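You operate a simulated robot arm through the tools that you are given. There is no shell and no other tool. Be economical: measure what you need, move in short steps, check, and stop when the job is done.

You are at the controls of a simulated robot arm. One attempt, no reset.

JOB
Load the mould cover on the trolley and roll it to the yellow floor mark.
Fine: brake on before loading, off to roll, on again at the mark.

It is judged by the outcome, as a careful person would: the job done as asked, and still so three seconds after it is handed in. It fails if anything else is knocked over, pushed out of place, dropped, spilled or broken. A push-on lid holds only when it is set on centred and level and pressed home; a screw cap is set on level and turned clockwise until tight.

ROBOT AND FRAMES
A 7-joint arm with a two-finger parallel gripper on a trunk, on a base that drives. Base frame: it is fixed to the floor where the robot stands at the start and does not move with it; the origin is under the middle of the robot, x ahead of it, y to its left, z up. Lengths are in mm, angles in degrees, forces in N, time in s.
With the tool pointing down near the work surface it reaches from about 700 to 780 mm from the robot's upright axis, wherever it stands. Its first joint turns from -143.0 to 143.0 degrees. Places, roughly: brake lever [800, 0, 800]; deck of the mould trolley [1000, 200, 800]; mould trolley [1000, 200, 600]. Payload 3 kg.
Tool frame: the origin (TCP) lies between the finger pads and is the grasp point; the fingertips stand 30 mm ahead of it; z points along the fingers, y is the line along which they close. Largest opening 110 mm; finger width 20, thickness 10; the body of the gripper, 48 by 112 mm, starts 55 mm behind the TCP.
Orientation is that of the tool frame in the base frame, as [roll, pitch, yaw] about the fixed x, y, z axes, in that order (R = Rz(yaw) Ry(pitch) Rx(roll)). With the fingers straight down and closing along the base's y, the tool's x points along the base's -x, its y along +y and its z along -z.

CONTROLS
- The arm moves only by the tool step_arm. Its argument "steps" is a list of rows, each an object of numbers (a shift or turn left out is 0, a gripper value left out holds the last): "dx", "dy", "dz": the shift along the tool's x, y, z in m; "rx", "ry", "rz": the turn, a rotation vector about the tool's x, y, z in degrees; "claw": the finger opening in m, from 0 to 0.11. In form: [{"dx": .., "dy": .., "dz": .., "rx": .., "ry": .., "rz": .., "claw": ..}, ...]. A call has 1 to 10 rows; each row is the pose to reach, as a shift and turn from the pose commanded when the call began, along the tool's axes at that moment. Each row takes 0.2 s and may step no farther than 50 mm and 8.6 degrees from the row before; otherwise, or with a gripper value out of range, the whole call is refused. A pose out of reach is approached as far as the arm can. The call stops where the force on the tool passes 50 N (or 10 N more than at its start, if that is more) or the arm is blocked; 0.2 s more then pass. The fingers move at their own pace (about 108 mm/s each) and stop on an object; they squeeze with about 26 N. The grip force told is the motor's: it shows also when the fingers shut on nothing. Time passes only in rows, and 0.2 s behind the last, so rows that repeat a pose let the fingers close. It gives the time, the measured TCP pose, the force on the tool (base axes), the opening and the grip force at its end, in the units of the frame above (readings bear some noise), with the torque about the TCP (base axes, N m) and any sound that the robot's microphone picked up.
- Cameras (640 x 400 px; columns grow to the right, rows downward): "scene" is now at [162.4, 18.7, 1474.8]; the picture's right is [0.22, -0.98, -0.00], its down [-0.66, -0.15, -0.74] and it looks along [0.72, 0.16, -0.67] (base axes); focal length 286 px, centre (320, 200). "wrist" rides on the gripper at [72, 17, -103] in the tool frame; the picture's right is [-0.23, 0.97, 0.00], its down [-0.76, -0.18, -0.62] and it looks along [-0.61, -0.14, 0.78] (tool axes); focal length 222 px, centre (320, 200). There is no depth. A picture from a camera that has moved, and an enlarged one, comes with that camera's place and axes in the base frame and with its lens.
- capture(camera): a new picture of that camera. It takes no simulated time.
- raise_lower(by): slides the trunk up (or, below 0, down) by that many mm; the arm and the scene camera ride with it, the base frame stays. It gives what a move gives, with no picture.
- roll_base(legs): drives the robot by 1 to 6 legs, each [ahead, left, turn to the left] in mm, mm and degrees, along the robot's own axes; the way and the turn of a leg run together, so that a leg with both is an arc; at most 1500 mm and 180 degrees a leg. The arm and the cameras ride along, it lands a little off, and it stops where it bumps. It gives what a move gives.
- aim_head(pan, tilt): turns the head with the scene camera to pan (to the left, within 86 degrees either way) and tilt (down, from -29 to 69), counted from straight ahead of the robot. It gives what a move gives.
- zoom(camera, box): a new picture of the part [left, top, right, bottom] of that camera's present view, enlarged. It takes no simulated time.
- job_done(): hands the job in; it is judged then, once.

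Go step by step. Nothing tells you exact positions but the pictures and the camera data: compare them with the known pose of the tool, close in by small moves and look again before you grip or let go. The budget is 120 turns and 98 pictures, counting those below and the enlarged ones. Unless the task says otherwise, let go and move clear before handing in, and close with one line.

The tools are called as a command line: name --argument value ..., lists and objects as JSON in quotes. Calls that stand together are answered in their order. step_arm: Moves the arm, as the interface text tells. Its arguments: {"type":"object","properties":{"steps":{"type":"array","items":{"type":"object","properties":{"dx":{"type":"number"},"dy":{"type":"number"},"dz":{"type":"number"},"rx":{"type":"number"},"ry":{"type":"number"},"rz":{"type":"number"},"claw":{"type":"number"}}}}},"required":["steps"]} The other tools are called the same way: raise_lower (by) slides the trunk up or down; roll_base (legs) drives the base; aim_head (pan, tilt) turns the head that bears the scene camera; capture (camera) takes a picture; zoom (camera, box) takes an enlarged picture of a part of a camera's view; job_done () hands the job in.

At the start:

```text
t: 0.0
eef_pos: [757.7, -72.5, 1072.2]
orientation: [-179.9, 0.0, 179.9]
contact_force: [0.4, -0.3, -0.1]
ft_torque: [-0.03, -0.01, 0.03]
gripper_width: 110.0
gripper_force: 0.0
trunk travel left (down, up): [-590.0, 300.0]
robot x, y, heading: [-2.0, 0.5, -0.2]
head pan, tilt: [12.7, 42.4]
```

scene: 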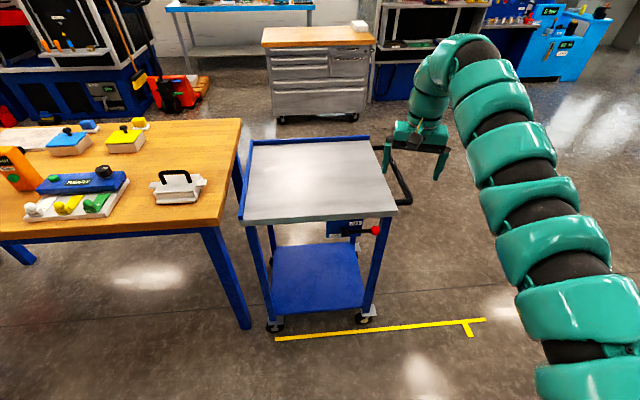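
wrist: 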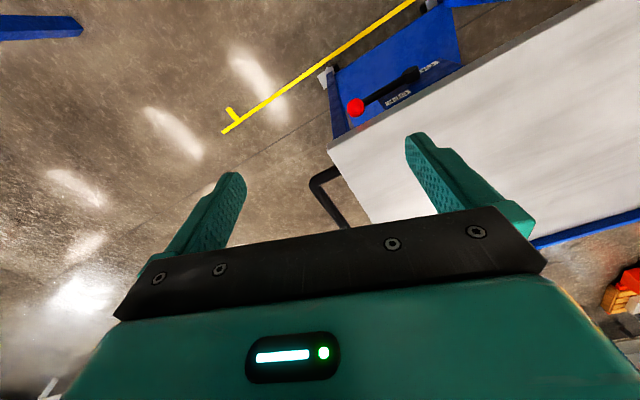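

I see the trolley with a steel deck in front, a red-knobbed brake lever on its near side, a workbench at left with a light grey cover with a black handle (likely the mould cover), and a yellow floor line with a tick. I'll look closer first.

zoom --camera "scene" --box '[220, 180, 500, 355]'

zoom --camera "scene" --box '[0, 100, 240, 250]'

```text
2.29 times, centred on (360, 268) of scene
camera zoom: at [162.4, 18.7, 1474.8], right [0.22, -0.98, 0.0], down [-0.66, -0.15, -0.74], along [0.72, 0.16, -0.67], focal length 653 px, centre (229, 46)
```

zoom: 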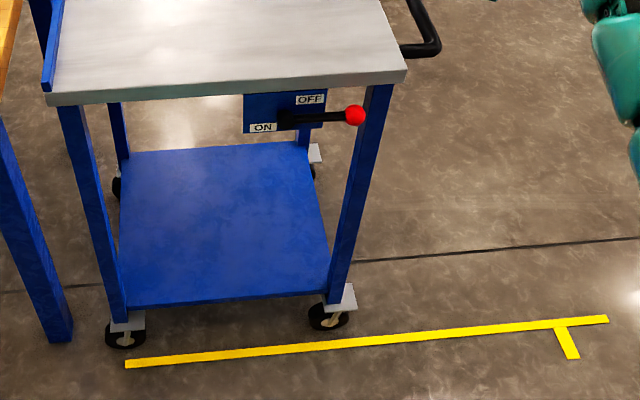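

```text
2.67 times, centred on (120, 175) of scene
camera zoom: at [162.4, 18.7, 1474.8], right [0.22, -0.98, 0.0], down [-0.66, -0.15, -0.74], along [0.72, 0.16, -0.67], focal length 762 px, centre (853, 267)
```

zoom: 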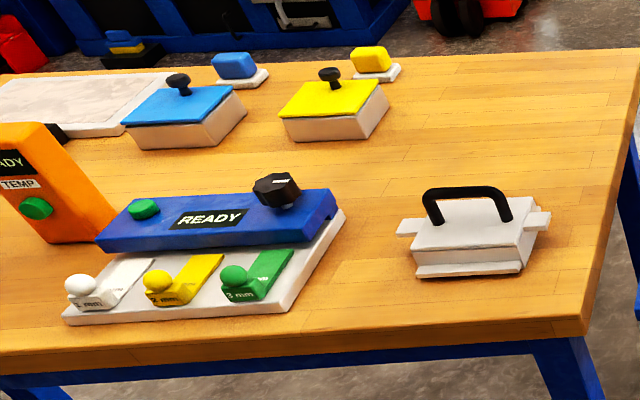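

The grey box with the black handle looks like the mould cover. The yellow line runs parallel to the trolley with a tick about 500+ mm ahead of its handle end. I need a better look at the mark and the lever.

aim_head --pan -25 --tilt 55

capture --camera "scene"

zoom --camera "wrist" --box '[200, 0, 520, 200]'

```text
t: 1.0
eef_pos: [757.7, -72.0, 1073.0]
orientation: [-179.9, -0.1, 180.0]
contact_force: [0.2, 0.1, 0.4]
ft_torque: [0.05, 0.03, -0.01]
gripper_width: 110.1
gripper_force: 0.1
trunk travel left (down, up): [-590.0, 300.0]
robot x, y, heading: [0.5, 2.5, 0.0]
head pan, tilt: [-25.0, 55.0]
```

```text
93 pictures are left
camera scene: at [146.5, -30.0, 1457.8], right [-0.42, -0.91, 0.0], down [-0.74, 0.35, -0.57], along [0.52, -0.24, -0.82], focal length 286 px, centre (320, 200)
```

scene: 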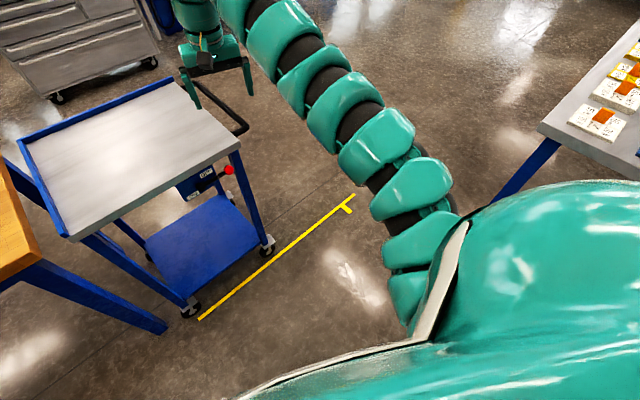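

```text
2.00 times, centred on (360, 100) of wrist
camera zoom: at [684.4, -55.6, 1176.0], right [0.23, 0.97, 0.0], down [0.76, -0.18, 0.62], along [0.61, -0.14, -0.78], focal length 444 px, centre (240, 400)
```

zoom: 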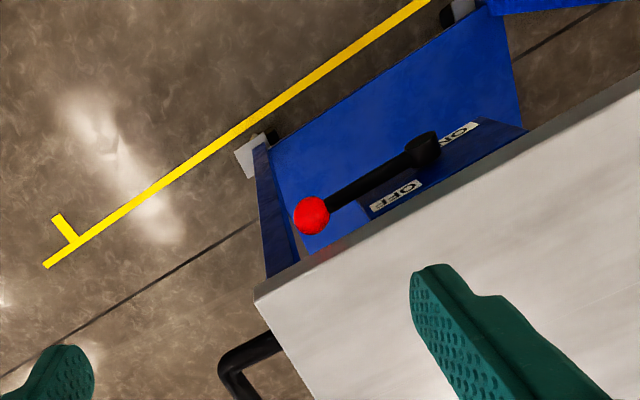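

The lever seems to point along OFF now. I'll look straight at the lever plate and the mark.

aim_head --pan 0 --tilt 48

zoom --camera "scene" --box '[220, 160, 380, 260]'

capture --camera "scene"

```text
t: 1.9
eef_pos: [756.7, -72.7, 1071.8]
orientation: [179.9, 0.0, -180.0]
contact_force: [0.0, 0.2, -1.1]
ft_torque: [-0.04, -0.02, 0.01]
gripper_width: 109.9
gripper_force: 0.0
trunk travel left (down, up): [-590.0, 300.0]
robot x, y, heading: [2.2, -1.0, 0.0]
head pan, tilt: [0.0, 48.0]
```

```text
4.00 times, centred on (300, 210) of scene
camera zoom: at [159.9, 0.3, 1466.9], right [0.0, -1.0, 0.0], down [-0.74, 0.0, -0.67], along [0.67, 0.0, -0.74], focal length 1143 px, centre (400, 160)
```

zoom: 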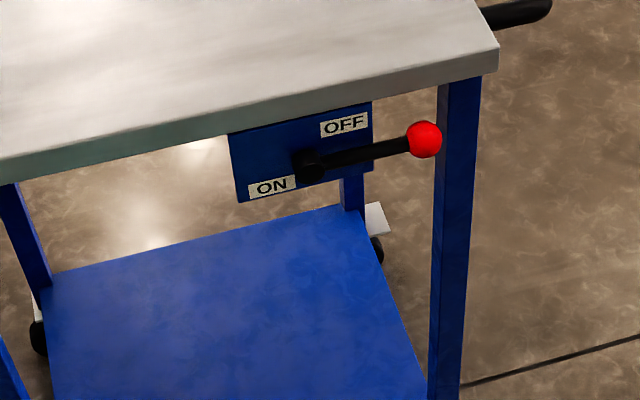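

```text
90 pictures are left
camera scene: at [159.9, 0.3, 1466.9], right [0.0, -1.0, 0.0], down [-0.74, 0.0, -0.67], along [0.67, 0.0, -0.74], focal length 286 px, centre (320, 200)
```

scene: 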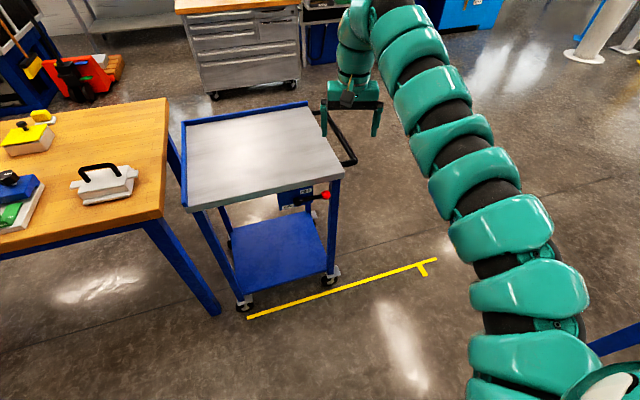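

Knob estimated at about (804, -21, 785), hub about (784, 74, 771), deck top z≈836. I'll zoom in on the mark and the front wheel to understand what lines up with the tick.

zoom --camera "scene" --box '[230, 220, 450, 330]'

zoom --camera "scene" --box '[300, 80, 400, 180]'

```text
2.91 times, centred on (340, 275) of scene
camera zoom: at [159.9, 0.3, 1466.9], right [0.0, -1.0, 0.0], down [-0.74, 0.0, -0.67], along [0.67, 0.0, -0.74], focal length 831 px, centre (262, -18)
```

zoom: 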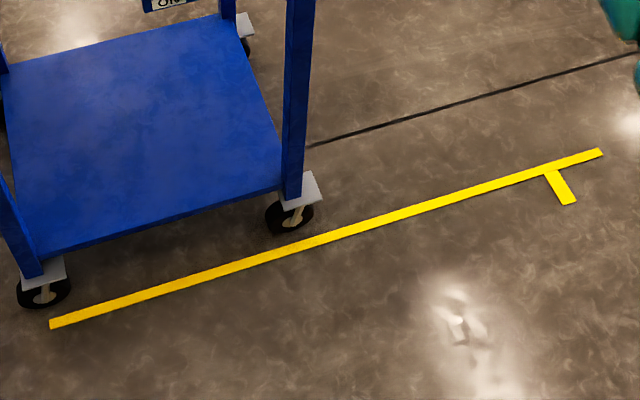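

```text
4.00 times, centred on (350, 130) of scene
camera zoom: at [159.9, 0.3, 1466.9], right [0.0, -1.0, 0.0], down [-0.74, 0.0, -0.67], along [0.67, 0.0, -0.74], focal length 1143 px, centre (200, 480)
```

zoom: 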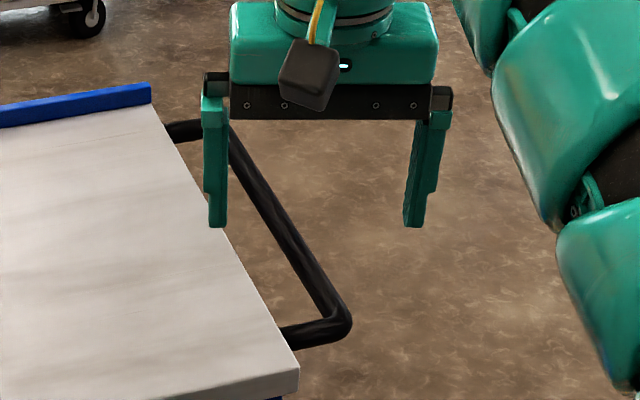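

The tick sits about 505 mm ahead of the trolley's front edge, while the line starts at its rear edge, so the front should come up to the tick. Next I bring the closed gripper in front of the lever, tilted, to view it and set the brake.

step_arm --steps '[{"dx": 0.012, "dy": 0.013, "dz": 0.042, "rz": -3.5, "claw": 0}, {"dx": 0.024, "dy": 0.025, "dz": 0.085, "rz": -7}, {"dx": 0.037, "dy": 0.038, "dz": 0.127, "rz": -10.5}, {"dx": 0.049, "dy": 0.05, "dz": 0.17, "rz": -14}, {"dx": 0.061, "dy": 0.063, "dz": 0.212, "rz": -17.6}, {"dx": 0.061, "dy": 0.063, "dz": 0.212, "rz": -17.6}]'

step_arm --steps '[{"ry": -8}, {"ry": -16}, {"ry": -24}, {"ry": -32}, {"ry": -40}, {"ry": -45}, {"ry": -45}]'

capture --camera "wrist"

capture --camera "scene"

```text
t: 3.3
eef_pos: [698.2, -10.9, 860.9]
orientation: [-179.9, 0.0, -162.4]
contact_force: [0.1, 0.5, 1.7]
ft_torque: [0.0, -0.02, 0.0]
gripper_width: 0.0
gripper_force: 26.4
trunk travel left (down, up): [-590.0, 300.0]
robot x, y, heading: [2.0, 2.5, -0.1]
head pan, tilt: [0.0, 48.0]
```

```text
t: 4.9
eef_pos: [696.0, -8.2, 861.4]
orientation: [-180.0, 45.0, -162.3]
contact_force: [-0.6, 0.7, -0.8]
ft_torque: [0.0, -0.03, 0.02]
gripper_width: 0.0
gripper_force: 25.8
out of reach, approached as far as the arm can: row 1
trunk travel left (down, up): [-590.0, 300.0]
robot x, y, heading: [3.3, -2.9, 0.0]
head pan, tilt: [0.0, 48.0]
```

```text
87 pictures are left
camera wrist: at [572.2, -30.2, 882.6], right [-0.14, 0.98, 0.16], down [0.15, -0.14, 0.98], along [0.98, 0.16, -0.12], focal length 222 px, centre (320, 200)
```

wrist: 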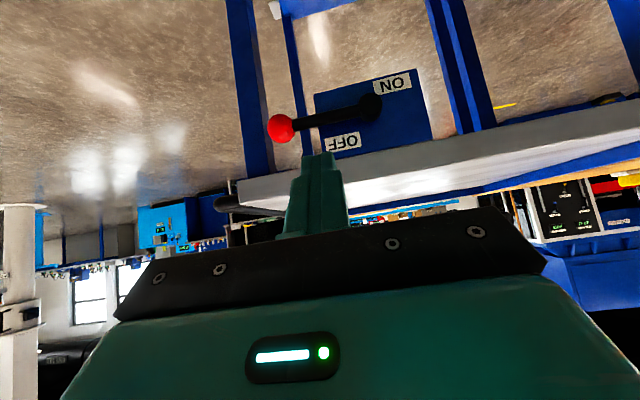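

```text
86 pictures are left
camera scene: at [160.0, 0.7, 1467.0], right [0.0, -1.0, 0.0], down [-0.74, 0.0, -0.67], along [0.67, 0.0, -0.74], focal length 286 px, centre (320, 200)
```

scene: 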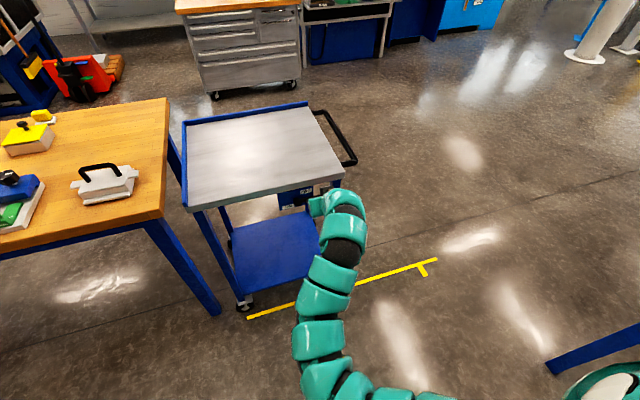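

The lever is horizontal (at OFF), hub ≈(782,74,770), knob ≈(803,-21,776); the labels suggest ON is lever swung down 90°. I level the tool out more before pushing.

step_arm --steps '[{"ry": -8}, {"ry": -16}, {"ry": -25}, {"ry": -25}]'

capture --camera "wrist"

```text
refused: row 3 steps farther than a row can; nothing moved
```

```text
85 pictures are left
camera wrist: at [572.2, -30.2, 882.6], right [-0.14, 0.98, 0.16], down [0.15, -0.14, 0.98], along [0.98, 0.16, -0.12], focal length 222 px, centre (320, 200)
```

wrist: 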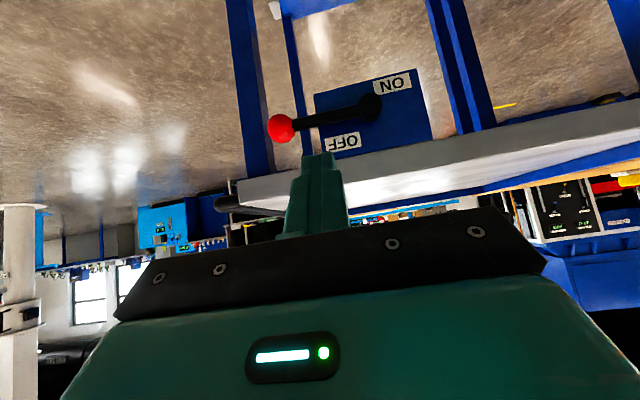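

That row was too big; repeating with smaller turns.

step_arm --steps '[{"ry": -8}, {"ry": -16}, {"ry": -24}, {"ry": -25}, {"ry": -25}]'

capture --camera "wrist"

```text
t: 6.1
eef_pos: [694.9, -8.6, 861.6]
orientation: [-180.0, 69.9, -162.3]
contact_force: [0.5, -0.8, 0.7]
ft_torque: [0.01, 0.0, -0.03]
gripper_width: 0.0
gripper_force: 26.1
trunk travel left (down, up): [-590.0, 300.0]
robot x, y, heading: [1.3, 1.2, 0.0]
head pan, tilt: [0.0, 48.0]
```

```text
84 pictures are left
camera wrist: at [574.4, -30.3, 828.2], right [-0.22, 0.95, 0.21], down [-0.26, -0.27, 0.93], along [0.94, 0.15, 0.3], focal length 222 px, centre (320, 200)
```

wrist: 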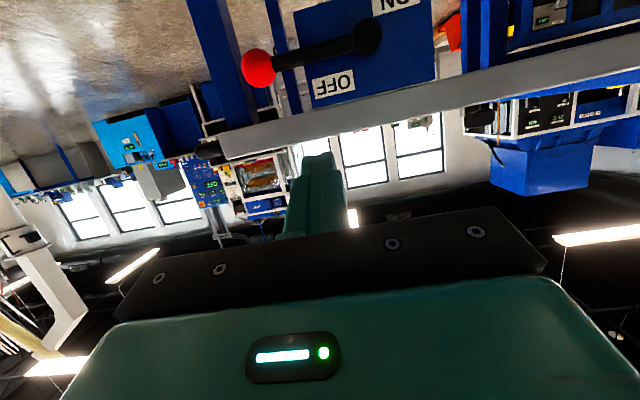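

Now moving the closed fingers to just above the lever shaft, inside the knob.

step_arm --steps '[{"dx": 0.026, "dy": -0.008, "dz": 0.0094}, {"dx": 0.0517, "dy": -0.0155, "dz": 0.0187}, {"dx": 0.0377, "dy": -0.0155, "dz": 0.0572}, {"dx": 0.0237, "dy": -0.0155, "dz": 0.0958}, {"dx": 0.0237, "dy": -0.0155, "dz": 0.0958}]'

capture --camera "wrist"

zoom --camera "scene" --box '[260, 160, 380, 235]'

```text
t: 7.3
eef_pos: [778.0, 1.7, 804.0]
orientation: [179.9, 69.9, -162.6]
contact_force: [0.5, 0.2, 0.4]
ft_torque: [0.0, 0.01, 0.0]
gripper_width: 0.0
gripper_force: 26.1
trunk travel left (down, up): [-590.0, 300.0]
robot x, y, heading: [-0.1, 1.9, -0.1]
head pan, tilt: [0.0, 48.0]
```

```text
83 pictures are left
camera wrist: at [656.5, -19.4, 772.2], right [-0.22, 0.95, 0.21], down [-0.26, -0.27, 0.93], along [0.94, 0.15, 0.3], focal length 222 px, centre (320, 200)
```

wrist: 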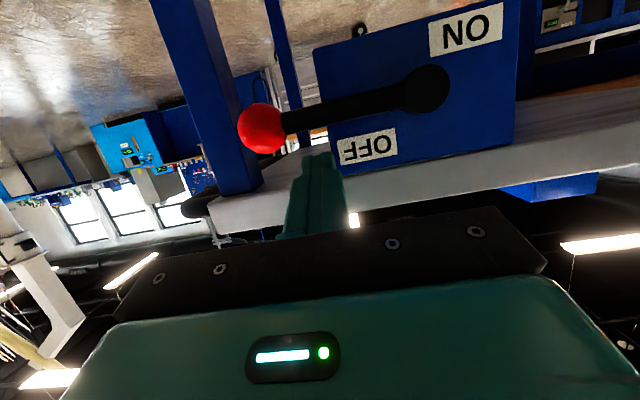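

```text
5.33 times, centred on (320, 198) of scene
camera zoom: at [159.7, 0.4, 1467.0], right [0.0, -1.0, 0.0], down [-0.74, 0.0, -0.67], along [0.67, 0.0, -0.74], focal length 1524 px, centre (320, 213)
```

zoom: 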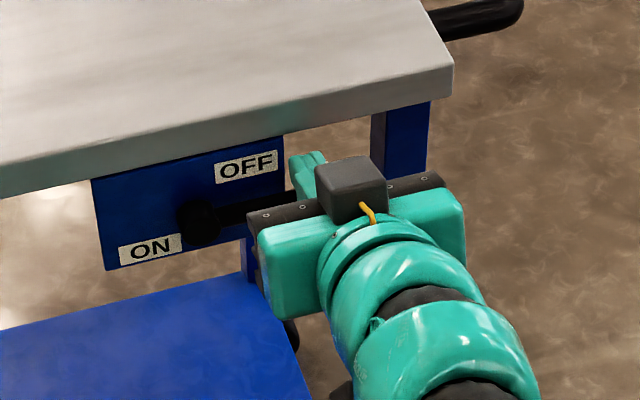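

Fingers are over the shaft. Sweeping down along the arc to swing the lever to ON.

step_arm --steps '[{"dx": 0.017, "dz": 0.0061}, {"dx": 0.028, "dz": 0.0102}, {"dx": 0.0395, "dz": 0.0143, "dy": -0.0014}, {"dx": 0.05, "dz": 0.0182, "dy": 0.001}, {"dx": 0.0602, "dz": 0.0218, "dy": 0.0042}, {"dx": 0.0702, "dz": 0.0255, "dy": 0.0105}, {"dx": 0.0795, "dz": 0.0288, "dy": 0.0185}, {"dx": 0.087, "dz": 0.0315, "dy": 0.029}, {"dx": 0.0931, "dz": 0.0337, "dy": 0.041}, {"dx": 0.0973, "dz": 0.0352, "dy": 0.057}]'

capture --camera "wrist"

zoom --camera "scene" --box '[220, 140, 380, 240]'

```text
t: 9.4
eef_pos: [772.0, 27.4, 713.4]
orientation: [-177.2, 71.1, -161.1]
contact_force: [0.6, -12.1, 3.4]
ft_torque: [-0.15, -0.08, -0.29]
gripper_width: 0.1
gripper_force: 25.9
trunk travel left (down, up): [-590.0, 300.0]
robot x, y, heading: [0.8, -0.2, -0.3]
head pan, tilt: [0.0, 48.0]
stopped in row 10: the force on the tool passed its limit at 59 N (the readings are from after the stop); the commanded pose is now the measured one
```

```text
81 pictures are left
camera wrist: at [650.1, 9.5, 677.3], right [-0.2, 0.96, 0.2], down [-0.28, -0.25, 0.93], along [0.94, 0.13, 0.32], focal length 222 px, centre (320, 200)
```

wrist: 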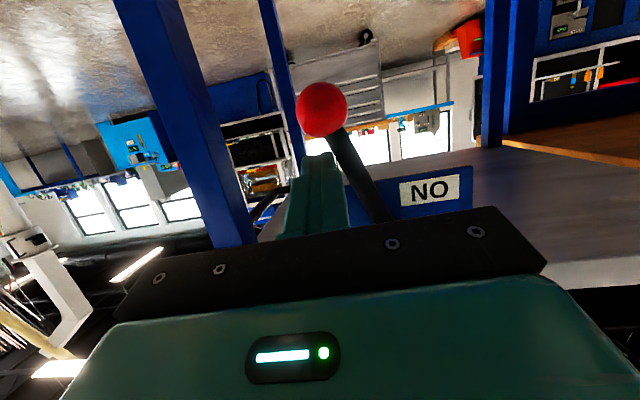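

```text
4.00 times, centred on (300, 190) of scene
camera zoom: at [158.9, -0.6, 1467.0], right [-0.01, -1.0, 0.0], down [-0.74, 0.0, -0.67], along [0.67, 0.0, -0.74], focal length 1143 px, centre (400, 240)
```

zoom: 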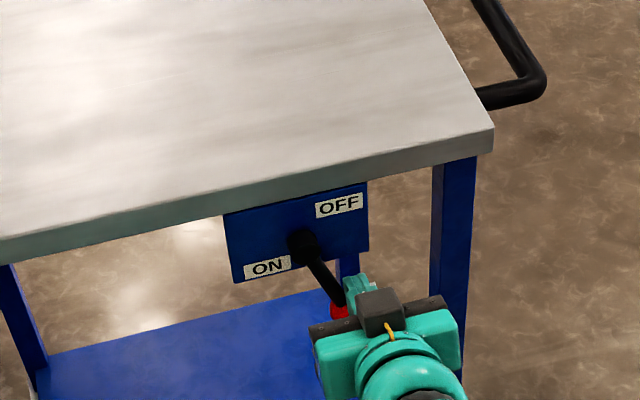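

The lever is now swung ~70° down and stopped with high resistance. I'll push a little more to check whether this is the hard stop.

step_arm --steps '[{"dy": 0.004}, {"dy": 0.008}, {"dy": 0.012}, {"dy": 0.016}, {"dy": 0.02}]'

capture --camera "wrist"

```text
t: 10.2
eef_pos: [771.0, 29.5, 713.7]
orientation: [-175.8, 71.2, -160.3]
contact_force: [0.7, -9.1, -0.4]
ft_torque: [-0.21, -0.02, -0.25]
gripper_width: 0.0
gripper_force: 25.5
trunk travel left (down, up): [-590.0, 300.0]
robot x, y, heading: [-1.4, -2.6, -0.8]
head pan, tilt: [0.0, 48.0]
stopped in row 3: the force on the tool passed its limit at 53 N (the readings are from after the stop); the commanded pose is now the measured one
```

```text
79 pictures are left
camera wrist: at [650.3, 11.3, 677.3], right [-0.19, 0.96, 0.19], down [-0.29, -0.24, 0.93], along [0.94, 0.12, 0.33], focal length 222 px, centre (320, 200)
```

wrist: 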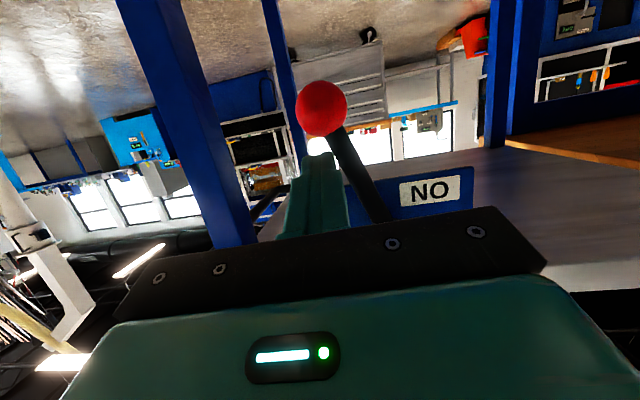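

That is a hard stop: the brake is ON. Backing away and checking it stays there.

step_arm --steps '[{"dy": -0.02}, {"dy": -0.02, "dz": -0.045}, {"dy": -0.02, "dz": -0.09}, {"dy": -0.02, "dz": -0.13}, {"dx": -0.03, "dy": -0.02, "dz": -0.16}, {"dx": -0.075, "dy": -0.02, "dz": -0.175}, {"dx": -0.12, "dy": -0.02, "dz": -0.19}, {"dx": -0.16, "dy": -0.02, "dz": -0.2}, {"dx": -0.16, "dy": -0.02, "dz": -0.2}]'

zoom --camera "scene" --box '[220, 140, 380, 240]'

capture --camera "wrist"

```text
t: 12.2
eef_pos: [643.3, -23.1, 929.8]
orientation: [-176.2, 71.0, -160.6]
contact_force: [0.0, -0.1, -0.4]
ft_torque: [0.01, 0.03, 0.01]
gripper_width: 0.0
gripper_force: 26.7
trunk travel left (down, up): [-590.0, 300.0]
robot x, y, heading: [1.9, -2.2, -0.2]
head pan, tilt: [0.0, 48.0]
```

```text
4.00 times, centred on (300, 190) of scene
camera zoom: at [160.1, -1.8, 1466.9], right [-0.01, -1.0, 0.0], down [-0.74, 0.01, -0.67], along [0.67, 0.0, -0.74], focal length 1143 px, centre (400, 240)
```

zoom: 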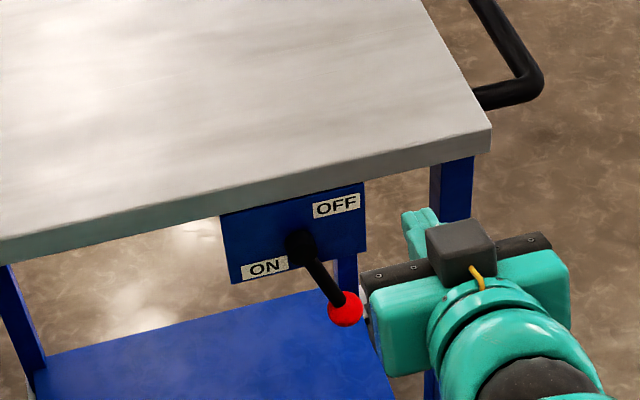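

```text
77 pictures are left
camera wrist: at [521.1, -41.2, 894.3], right [-0.2, 0.96, 0.19], down [-0.29, -0.25, 0.93], along [0.94, 0.13, 0.32], focal length 222 px, centre (320, 200)
```

wrist: 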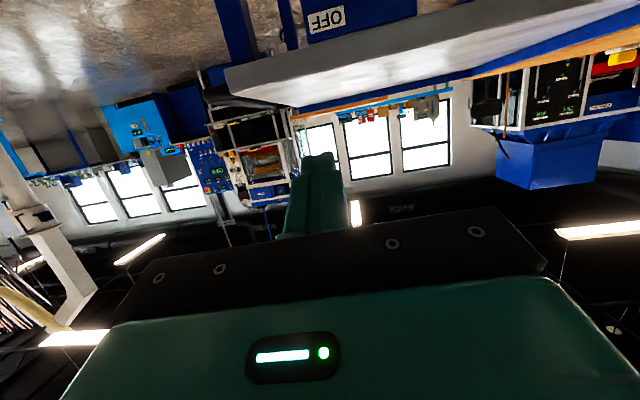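

Lever holds at ON. Now I'll return the tool to pointing down and raise it before driving towards the bench for the cover.

step_arm --steps '[{"ry": 7.8, "dx": -0.021, "dz": -0.0075}, {"ry": 15.6, "dx": -0.042, "dz": -0.015}, {"ry": 23.4, "dx": -0.063, "dz": -0.0225}, {"ry": 31.2, "dx": -0.084, "dz": -0.03}, {"ry": 39, "dx": -0.105, "dz": -0.0375}, {"ry": 46.8, "dx": -0.126, "dz": -0.045}, {"ry": 54.6, "dx": -0.147, "dz": -0.0525}, {"ry": 62.4, "dx": -0.168, "dz": -0.06}, {"ry": 71, "dx": -0.189, "dz": -0.0675}, {"ry": 71, "dx": -0.189, "dz": -0.0675}]'

```text
t: 14.4
eef_pos: [445.4, -74.5, 978.2]
orientation: [-174.7, 9.8, -163.5]
contact_force: [-0.6, 0.2, 0.0]
ft_torque: [-0.01, -0.03, -0.01]
gripper_width: 0.0
gripper_force: 26.0
out of reach, approached as far as the arm can: row 1, 2, 5, 6, 7, 8, 9, 10
trunk travel left (down, up): [-590.0, 300.0]
robot x, y, heading: [0.9, -2.9, -0.4]
head pan, tilt: [0.0, 48.0]
```

step_arm --steps '[{"dx": -0.045}, {"dx": -0.09}, {"dx": -0.135}, {"dx": -0.18, "ry": 3}, {"dx": -0.225, "ry": 6}, {"dx": -0.27, "ry": 9.8}, {"dx": -0.27, "dz": -0.04, "ry": 9.8}, {"dx": -0.27, "dz": -0.08, "ry": 9.8}, {"dx": -0.27, "dz": -0.12, "ry": 9.8}, {"dx": -0.27, "dz": -0.12, "ry": 9.8}]'

```text
t: 16.6
eef_pos: [475.5, -76.3, 955.4]
orientation: [-170.9, 8.7, -163.8]
contact_force: [0.0, 0.8, -0.3]
ft_torque: [0.0, -0.03, -0.02]
gripper_width: 0.3
gripper_force: 26.2
out of reach, approached as far as the arm can: row 1, 2, 3, 4, 5, 6, 7, 8, 9, 10
trunk travel left (down, up): [-590.0, 300.0]
robot x, y, heading: [-0.4, 0.1, -0.3]
head pan, tilt: [0.0, 48.0]
```

The arm seems near a joint limit; I'll see with small test moves and a picture.

step_arm --steps '[{"dz": 0.02}, {"dz": 0.02}]'

capture --camera "scene"

```text
t: 17.2
eef_pos: [481.1, -82.5, 931.8]
orientation: [-170.8, 8.8, -163.6]
contact_force: [0.0, -0.2, -0.8]
ft_torque: [0.03, 0.01, -0.02]
gripper_width: 0.0
gripper_force: 25.4
trunk travel left (down, up): [-590.0, 300.0]
robot x, y, heading: [-1.0, -4.4, -0.3]
head pan, tilt: [0.0, 48.0]
```

```text
76 pictures are left
camera scene: at [160.0, -1.7, 1467.0], right [-0.01, -1.0, 0.0], down [-0.74, 0.01, -0.67], along [0.67, 0.0, -0.74], focal length 286 px, centre (320, 200)
```

scene: 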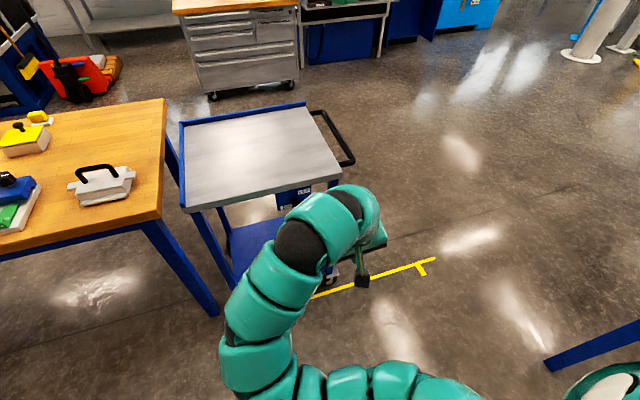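

step_arm --steps '[{"dx": -0.03, "ry": -6}, {"dx": -0.06, "ry": -12}, {"dx": -0.09, "ry": -18}, {"dx": -0.12, "ry": -24}, {"dx": -0.15, "ry": -30}]'

```text
t: 18.4
eef_pos: [626.1, -43.6, 948.5]
orientation: [-168.4, 38.2, -157.9]
contact_force: [-0.1, 0.5, 0.9]
ft_torque: [0.04, 0.04, -0.03]
gripper_width: 0.0
gripper_force: 26.1
trunk travel left (down, up): [-590.0, 300.0]
robot x, y, heading: [1.4, -2.9, -0.3]
head pan, tilt: [0.0, 48.0]
```

That freed it. Now move outward, fix the roll, then tilt down to vertical.

step_arm --steps '[{"dx": -0.02, "dz": 0.016, "rx": -3}, {"dx": -0.04, "dz": 0.032, "rx": -6}, {"dx": -0.06, "dz": 0.048, "rx": -9}, {"dx": -0.08, "dz": 0.063, "rx": -11.6}, {"dx": -0.08, "dz": 0.063, "rx": -11.6}]'

step_arm --steps '[{"ry": 8}, {"ry": 16}, {"ry": 24}, {"ry": 32}, {"ry": 38.2}, {"ry": 38.2}]'

```text
t: 19.6
eef_pos: [725.0, -18.3, 951.5]
orientation: [180.0, 38.3, -157.9]
contact_force: [0.6, 0.0, -0.5]
ft_torque: [-0.01, 0.03, -0.01]
gripper_width: 0.2
gripper_force: 26.1
trunk travel left (down, up): [-590.0, 300.0]
robot x, y, heading: [1.5, -3.1, -0.2]
head pan, tilt: [0.0, 48.0]
```

```text
t: 21.0
eef_pos: [725.4, -17.5, 950.7]
orientation: [180.0, 0.0, -157.9]
contact_force: [0.6, -0.6, -0.3]
ft_torque: [0.02, 0.01, 0.0]
gripper_width: 0.0
gripper_force: 25.8
trunk travel left (down, up): [-590.0, 300.0]
robot x, y, heading: [-0.1, -1.1, -0.7]
head pan, tilt: [0.0, 48.0]
```

Tool is upright. Raising the trunk, then driving to a stand where both the cover and the deck are in reach, heading along the trolley normal.

raise_lower --by 250

roll_base --legs '[[0, 219, 0], [188, 0, 0], [0, 0, 18]]'

aim_head --pan 15 --tilt 55

capture --camera "scene"

capture --camera "wrist"

```text
t: 23.6
eef_pos: [724.8, -18.7, 1198.9]
orientation: [180.0, 0.1, -157.9]
contact_force: [-0.7, 0.1, -0.8]
ft_torque: [-0.03, -0.04, -0.02]
gripper_width: 0.0
gripper_force: 25.4
trunk travel left (down, up): [-840.0, 50.0]
robot x, y, heading: [0.5, -0.9, -0.2]
head pan, tilt: [0.0, 48.0]
```

```text
t: 27.4
eef_pos: [885.9, 421.2, 1200.0]
orientation: [179.9, 0.0, -140.2]
contact_force: [-0.1, 0.4, 0.3]
ft_torque: [-0.01, -0.02, -0.01]
gripper_width: 0.0
gripper_force: 26.1
trunk travel left (down, up): [-840.0, 50.0]
robot x, y, heading: [188.5, 216.5, 17.4]
head pan, tilt: [0.0, 48.0]
```

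```text
t: 28.2
eef_pos: [885.6, 420.0, 1200.8]
orientation: [-180.0, 0.0, -140.2]
contact_force: [0.2, -0.7, -0.7]
ft_torque: [0.0, -0.01, 0.0]
gripper_width: 0.1
gripper_force: 25.3
trunk travel left (down, up): [-840.0, 50.0]
robot x, y, heading: [189.0, 217.8, 17.2]
head pan, tilt: [15.0, 55.0]
```

```text
75 pictures are left
camera scene: at [328.8, 279.4, 1707.8], right [0.53, -0.85, 0.0], down [-0.69, -0.44, -0.57], along [0.49, 0.31, -0.82], focal length 286 px, centre (320, 200)
```

scene: 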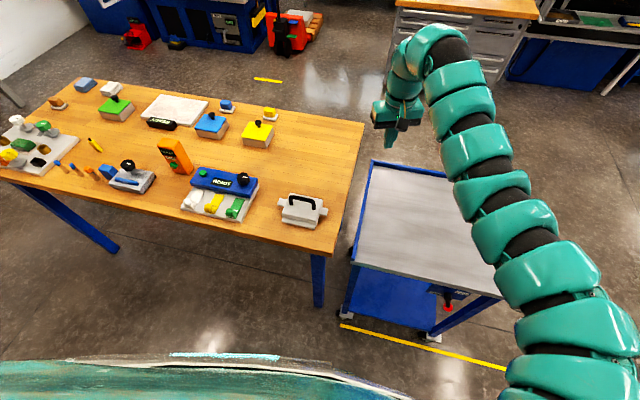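

```text
74 pictures are left
camera wrist: at [819.5, 386.8, 1303.6], right [-0.45, 0.89, 0.0], down [0.7, 0.35, 0.62], along [0.56, 0.28, -0.78], focal length 222 px, centre (320, 200)
```

wrist: 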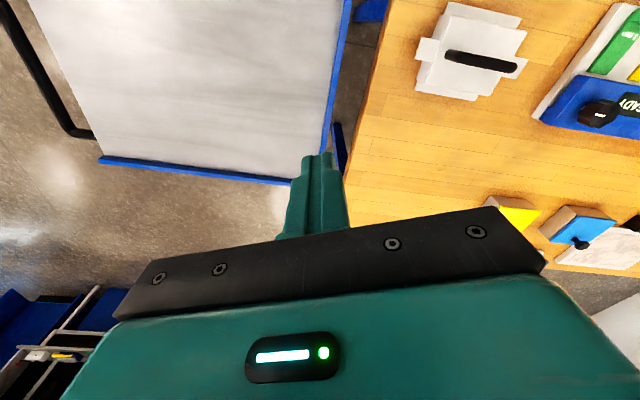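

The cover's handle is at about (753, 615, 930), running along the table edge. I'll back up 50 mm for reach, then move above it with the fingers turned to close across the handle.

roll_base --legs '[[-50, 0, 0]]'

step_arm --steps '[{"dx": -0.008, "dy": 0.024, "dz": 0.008, "rz": -7.5, "claw": 0.06}, {"dx": -0.015, "dy": 0.048, "dz": 0.015, "rz": -15}, {"dx": -0.023, "dy": 0.072, "dz": 0.023, "rz": -22.5}, {"dx": -0.031, "dy": 0.096, "dz": 0.03, "rz": -30}, {"dx": -0.038, "dy": 0.12, "dz": 0.038, "rz": -37.5}, {"dx": -0.046, "dy": 0.144, "dz": 0.045, "rz": -45}, {"dx": -0.054, "dy": 0.168, "dz": 0.053, "rz": -52.5}, {"dx": -0.061, "dy": 0.192, "dz": 0.06, "rz": -60}, {"dx": -0.069, "dy": 0.216, "dz": 0.07, "rz": -67.8}, {"dx": -0.069, "dy": 0.216, "dz": 0.07, "rz": -67.8}]'

capture --camera "wrist"

capture --camera "scene"

```text
t: 29.1
eef_pos: [835.7, 404.4, 1202.5]
orientation: [180.0, 0.0, -140.3]
contact_force: [-0.8, 0.7, 0.3]
ft_torque: [0.01, -0.01, 0.03]
gripper_width: 0.0
gripper_force: 26.4
trunk travel left (down, up): [-840.0, 50.0]
robot x, y, heading: [141.6, 206.3, 17.2]
head pan, tilt: [15.0, 55.0]
```

```text
t: 31.3
eef_pos: [747.3, 601.5, 1133.4]
orientation: [180.0, 0.0, -74.9]
contact_force: [0.6, 0.5, -0.1]
ft_torque: [-0.03, -0.03, -0.04]
gripper_width: 60.0
gripper_force: 0.0
out of reach, approached as far as the arm can: row 8, 9, 10
trunk travel left (down, up): [-840.0, 50.0]
robot x, y, heading: [143.0, 201.4, 17.1]
head pan, tilt: [15.0, 55.0]
```

```text
73 pictures are left
camera wrist: at [748.5, 527.4, 1236.2], right [-1.0, -0.03, 0.0], down [-0.03, 0.78, 0.62], along [-0.02, 0.62, -0.78], focal length 222 px, centre (320, 200)
```

wrist: 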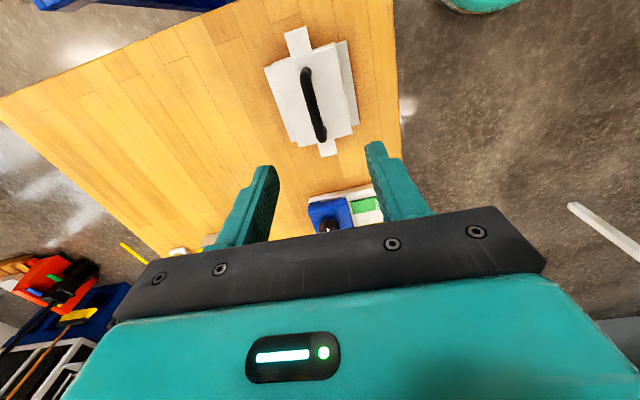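

```text
72 pictures are left
camera scene: at [280.4, 265.7, 1707.8], right [0.53, -0.85, 0.0], down [-0.69, -0.44, -0.57], along [0.49, 0.31, -0.82], focal length 286 px, centre (320, 200)
```

scene: 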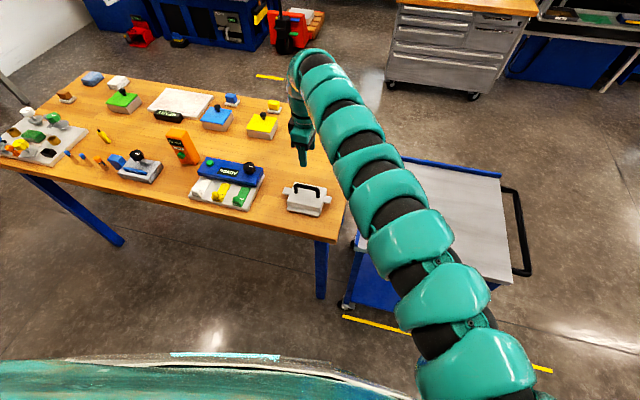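

Handle centre confirmed about (754, 611). I lower the trunk to bring the open fingers closer above the handle and look again.

raise_lower --by -130

capture --camera "wrist"

zoom --camera "scene" --box '[240, 60, 400, 220]'

```text
t: 32.9
eef_pos: [747.3, 600.8, 1002.5]
orientation: [-179.9, 0.0, -74.9]
contact_force: [0.6, -0.5, 0.0]
ft_torque: [0.0, 0.0, 0.02]
gripper_width: 59.7
gripper_force: 0.0
trunk travel left (down, up): [-710.0, 180.0]
robot x, y, heading: [140.8, 204.7, 17.4]
head pan, tilt: [15.0, 55.0]
```

```text
71 pictures are left
camera wrist: at [749.1, 526.4, 1106.4], right [-1.0, -0.03, 0.0], down [-0.03, 0.78, 0.62], along [-0.02, 0.62, -0.78], focal length 222 px, centre (320, 200)
```

wrist: 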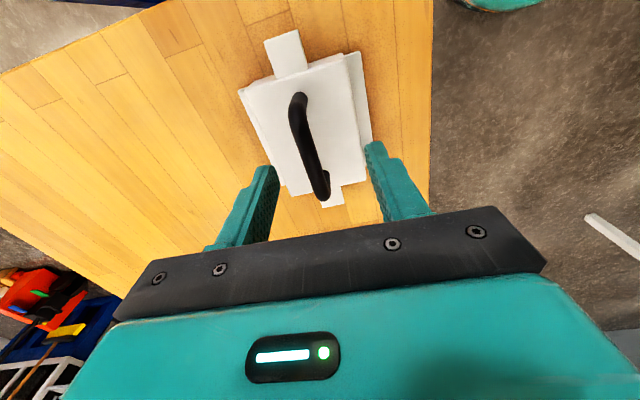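

```text
2.50 times, centred on (320, 140) of scene
camera zoom: at [280.9, 264.8, 1577.8], right [0.53, -0.85, 0.0], down [-0.69, -0.44, -0.57], along [0.49, 0.31, -0.82], focal length 714 px, centre (320, 350)
```

zoom: 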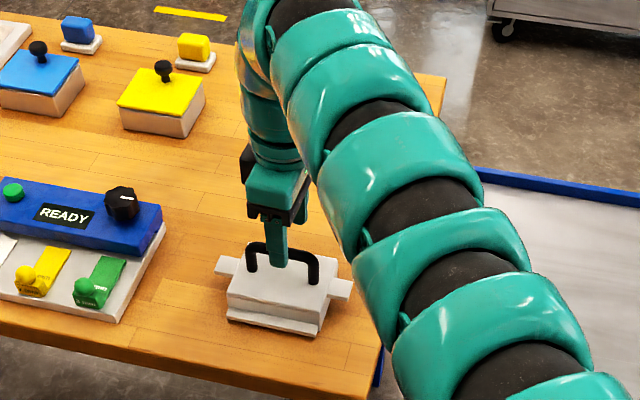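

Handle centre ≈(752, 614, 928). Moving over it and descending to grasp the bar.

step_arm --steps '[{"dx": -0.011, "dy": -0.008}, {"dx": -0.011, "dy": -0.008, "dz": 0.03}, {"dx": -0.011, "dy": -0.008, "dz": 0.06}, {"dx": -0.011, "dy": -0.008, "dz": 0.076}, {"dx": -0.011, "dy": -0.008, "dz": 0.076}]'

capture --camera "wrist"

zoom --camera "scene" --box '[240, 60, 400, 220]'

```text
t: 34.1
eef_pos: [740.5, 598.7, 934.9]
orientation: [-179.9, 0.0, -75.0]
contact_force: [0.8, 0.1, -0.1]
ft_torque: [0.03, 0.01, -0.06]
gripper_width: 60.2
gripper_force: 0.1
out of reach, approached as far as the arm can: row 1, 2, 3, 4, 5
trunk travel left (down, up): [-710.0, 180.0]
robot x, y, heading: [140.6, 202.4, 17.0]
head pan, tilt: [15.0, 55.0]
```

```text
69 pictures are left
camera wrist: at [742.8, 524.0, 1038.0], right [-1.0, -0.03, 0.0], down [-0.03, 0.78, 0.62], along [-0.02, 0.62, -0.78], focal length 222 px, centre (320, 200)
```

wrist: 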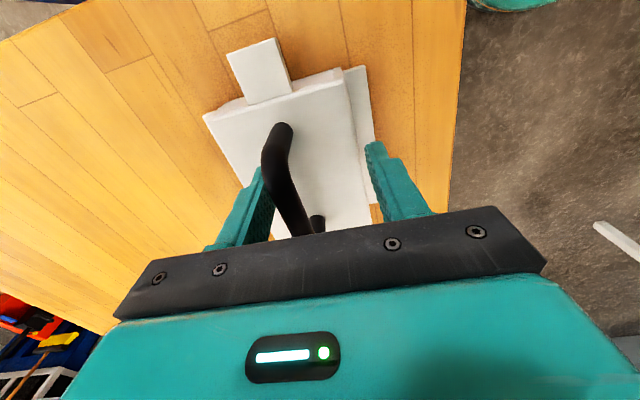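

```text
2.50 times, centred on (320, 140) of scene
camera zoom: at [280.7, 264.0, 1577.9], right [0.53, -0.85, 0.0], down [-0.69, -0.44, -0.57], along [0.49, 0.31, -0.82], focal length 714 px, centre (320, 350)
```

zoom: 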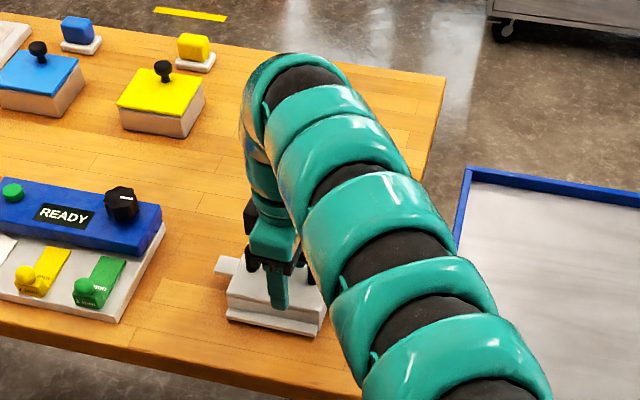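

The arm is at its reach limit here with the bar already between the fingers but off-centre; I'll shift the base by about 19 mm to centre it.

roll_base --legs '[[16, 11, 0]]'

capture --camera "wrist"

```text
t: 34.9
eef_pos: [752.8, 614.9, 933.6]
orientation: [179.9, 0.1, -75.0]
contact_force: [0.2, 0.2, -0.7]
ft_torque: [0.0, 0.03, 0.03]
gripper_width: 59.9
gripper_force: 0.1
trunk travel left (down, up): [-710.0, 180.0]
robot x, y, heading: [154.6, 218.6, 17.6]
head pan, tilt: [15.0, 55.0]
```

```text
67 pictures are left
camera wrist: at [755.2, 541.2, 1037.0], right [-1.0, -0.03, 0.0], down [-0.03, 0.78, 0.62], along [-0.02, 0.62, -0.78], focal length 222 px, centre (320, 200)
```

wrist: 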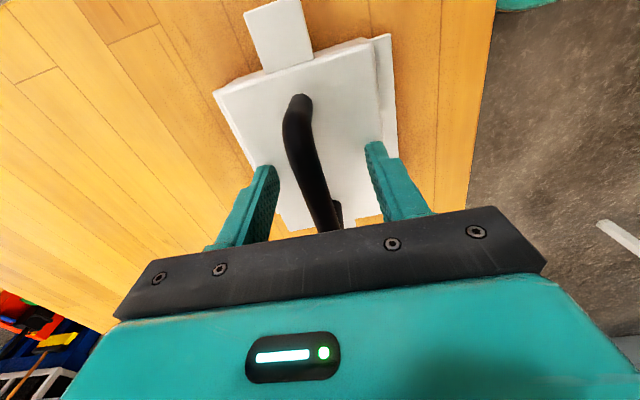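

Bar centred. Lower 10 mm with the trunk and close.

raise_lower --by -10

step_arm --steps '[{"claw": 0}, {"claw": 0}, {"claw": 0}, {"claw": 0}]'

capture --camera "wrist"

```text
t: 35.5
eef_pos: [751.6, 613.8, 932.4]
orientation: [-179.4, 0.4, -75.0]
contact_force: [1.9, -3.9, 48.4]
ft_torque: [-0.76, 1.44, 0.47]
gripper_width: 59.6
gripper_force: 0.1
trunk travel left (down, up): [-700.0, 190.0]
robot x, y, heading: [156.3, 216.6, 17.1]
head pan, tilt: [15.0, 55.0]
```

```text
t: 35.8
eef_pos: [750.5, 615.9, 931.6]
orientation: [-179.7, 0.3, -75.0]
contact_force: [-5.9, -3.3, 35.0]
ft_torque: [-1.26, 1.39, 0.05]
gripper_width: 29.3
gripper_force: 25.6
trunk travel left (down, up): [-700.0, 190.0]
robot x, y, heading: [151.9, 220.3, 17.3]
head pan, tilt: [15.0, 55.0]
stopped in row 1: the force on the tool passed its limit at 61 N (the readings are from after the stop); the commanded pose is now the measured one
```

```text
66 pictures are left
camera wrist: at [752.4, 540.5, 1034.1], right [-1.0, -0.03, 0.0], down [-0.03, 0.78, 0.63], along [-0.02, 0.63, -0.78], focal length 222 px, centre (320, 200)
```

wrist: 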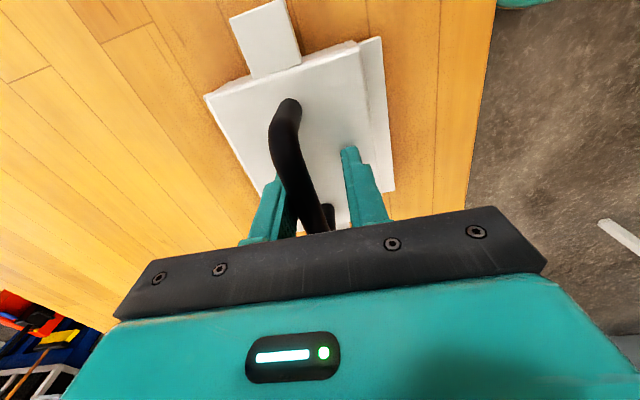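

The fingertips were touching the cover's top. Raise ~8 mm, then close on the bar.

step_arm --steps '[{"dz": -0.004, "claw": 0.03}, {"dz": -0.008, "claw": 0.03}, {"dz": -0.008, "claw": 0.03}]'

step_arm --steps '[{"claw": 0.02}, {"claw": 0}, {"claw": 0}, {"claw": 0}]'

capture --camera "wrist"

```text
t: 36.6
eef_pos: [751.1, 616.2, 934.1]
orientation: [179.9, 0.1, -75.0]
contact_force: [-0.2, -0.3, -0.3]
ft_torque: [-0.02, 0.0, 0.03]
gripper_width: 30.0
gripper_force: 0.1
trunk travel left (down, up): [-700.0, 190.0]
robot x, y, heading: [154.5, 216.9, 17.0]
head pan, tilt: [15.0, 55.0]
```

```text
t: 37.6
eef_pos: [751.2, 615.4, 934.9]
orientation: [179.9, 0.2, -75.0]
contact_force: [1.5, -2.7, 0.2]
ft_torque: [-0.25, -0.03, 0.07]
gripper_width: 13.4
gripper_force: 25.8
trunk travel left (down, up): [-700.0, 190.0]
robot x, y, heading: [155.5, 219.0, 17.0]
head pan, tilt: [15.0, 55.0]
```

```text
65 pictures are left
camera wrist: at [753.5, 540.9, 1036.9], right [-1.0, -0.03, 0.0], down [-0.02, 0.78, 0.62], along [-0.02, 0.62, -0.78], focal length 222 px, centre (320, 200)
```

wrist: 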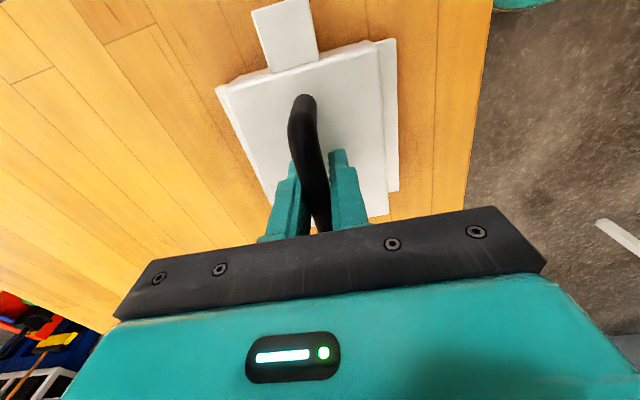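

Bar gripped (13.4 mm). Lifting with the trunk and checking.

raise_lower --by 90

capture --camera "scene"

capture --camera "wrist"

```text
t: 38.8
eef_pos: [751.5, 617.5, 1023.1]
orientation: [180.0, 0.1, -74.9]
contact_force: [-0.2, 0.0, -7.6]
ft_torque: [-0.03, -0.02, -0.01]
gripper_width: 13.6
gripper_force: 25.9
trunk travel left (down, up): [-790.0, 100.0]
robot x, y, heading: [153.0, 217.8, 17.3]
head pan, tilt: [15.0, 55.0]
```

```text
64 pictures are left
camera scene: at [293.9, 280.7, 1657.6], right [0.53, -0.85, 0.0], down [-0.69, -0.44, -0.57], along [0.48, 0.31, -0.82], focal length 286 px, centre (320, 200)
```

scene: 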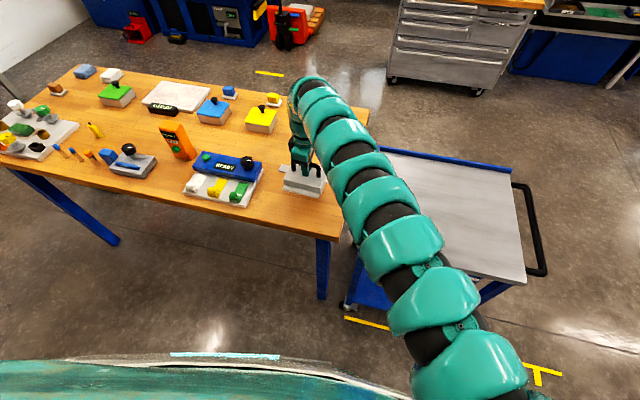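

```text
63 pictures are left
camera wrist: at [754.0, 541.5, 1126.4], right [-1.0, -0.03, 0.0], down [-0.02, 0.78, 0.62], along [-0.02, 0.62, -0.78], focal length 222 px, centre (320, 200)
```

wrist: 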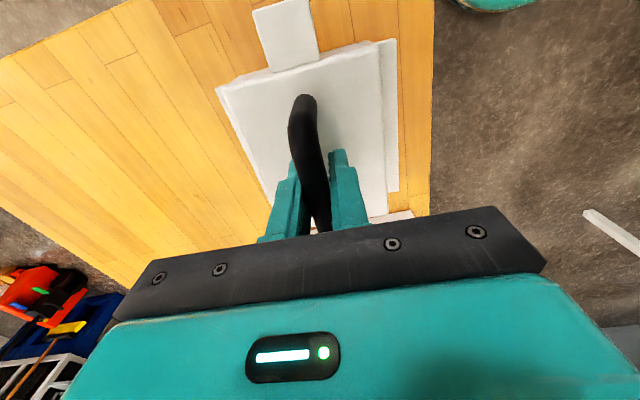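

zoom --camera "scene" --box '[250, 130, 350, 230]'

zoom --camera "wrist" --box '[200, 0, 440, 240]'

```text
4.00 times, centred on (300, 180) of scene
camera zoom: at [293.9, 280.7, 1657.6], right [0.53, -0.85, 0.0], down [-0.69, -0.44, -0.57], along [0.48, 0.31, -0.82], focal length 1143 px, centre (400, 280)
```

zoom: 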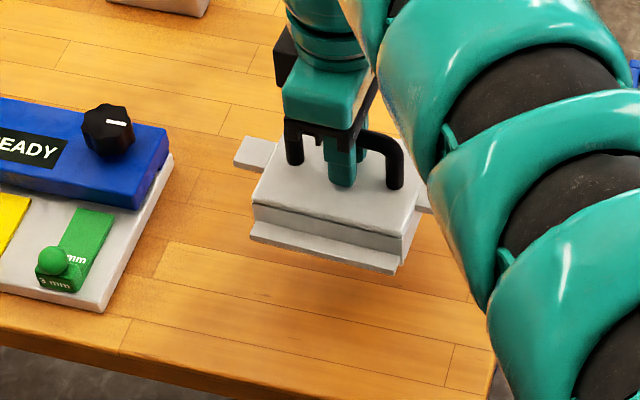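

```text
1.67 times, centred on (320, 120) of wrist
camera zoom: at [754.0, 541.5, 1126.4], right [-1.0, -0.03, 0.0], down [-0.02, 0.78, 0.62], along [-0.02, 0.62, -0.78], focal length 370 px, centre (320, 333)
```

zoom: 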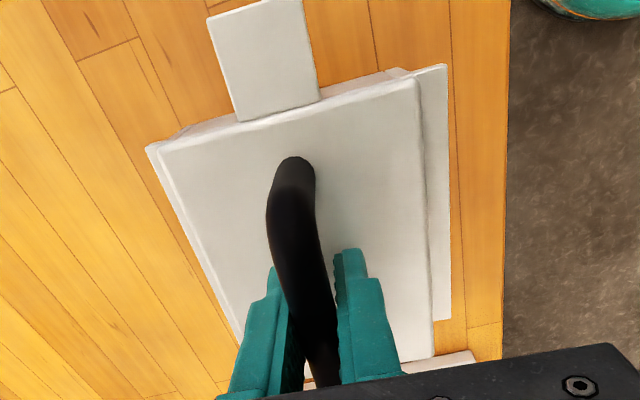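

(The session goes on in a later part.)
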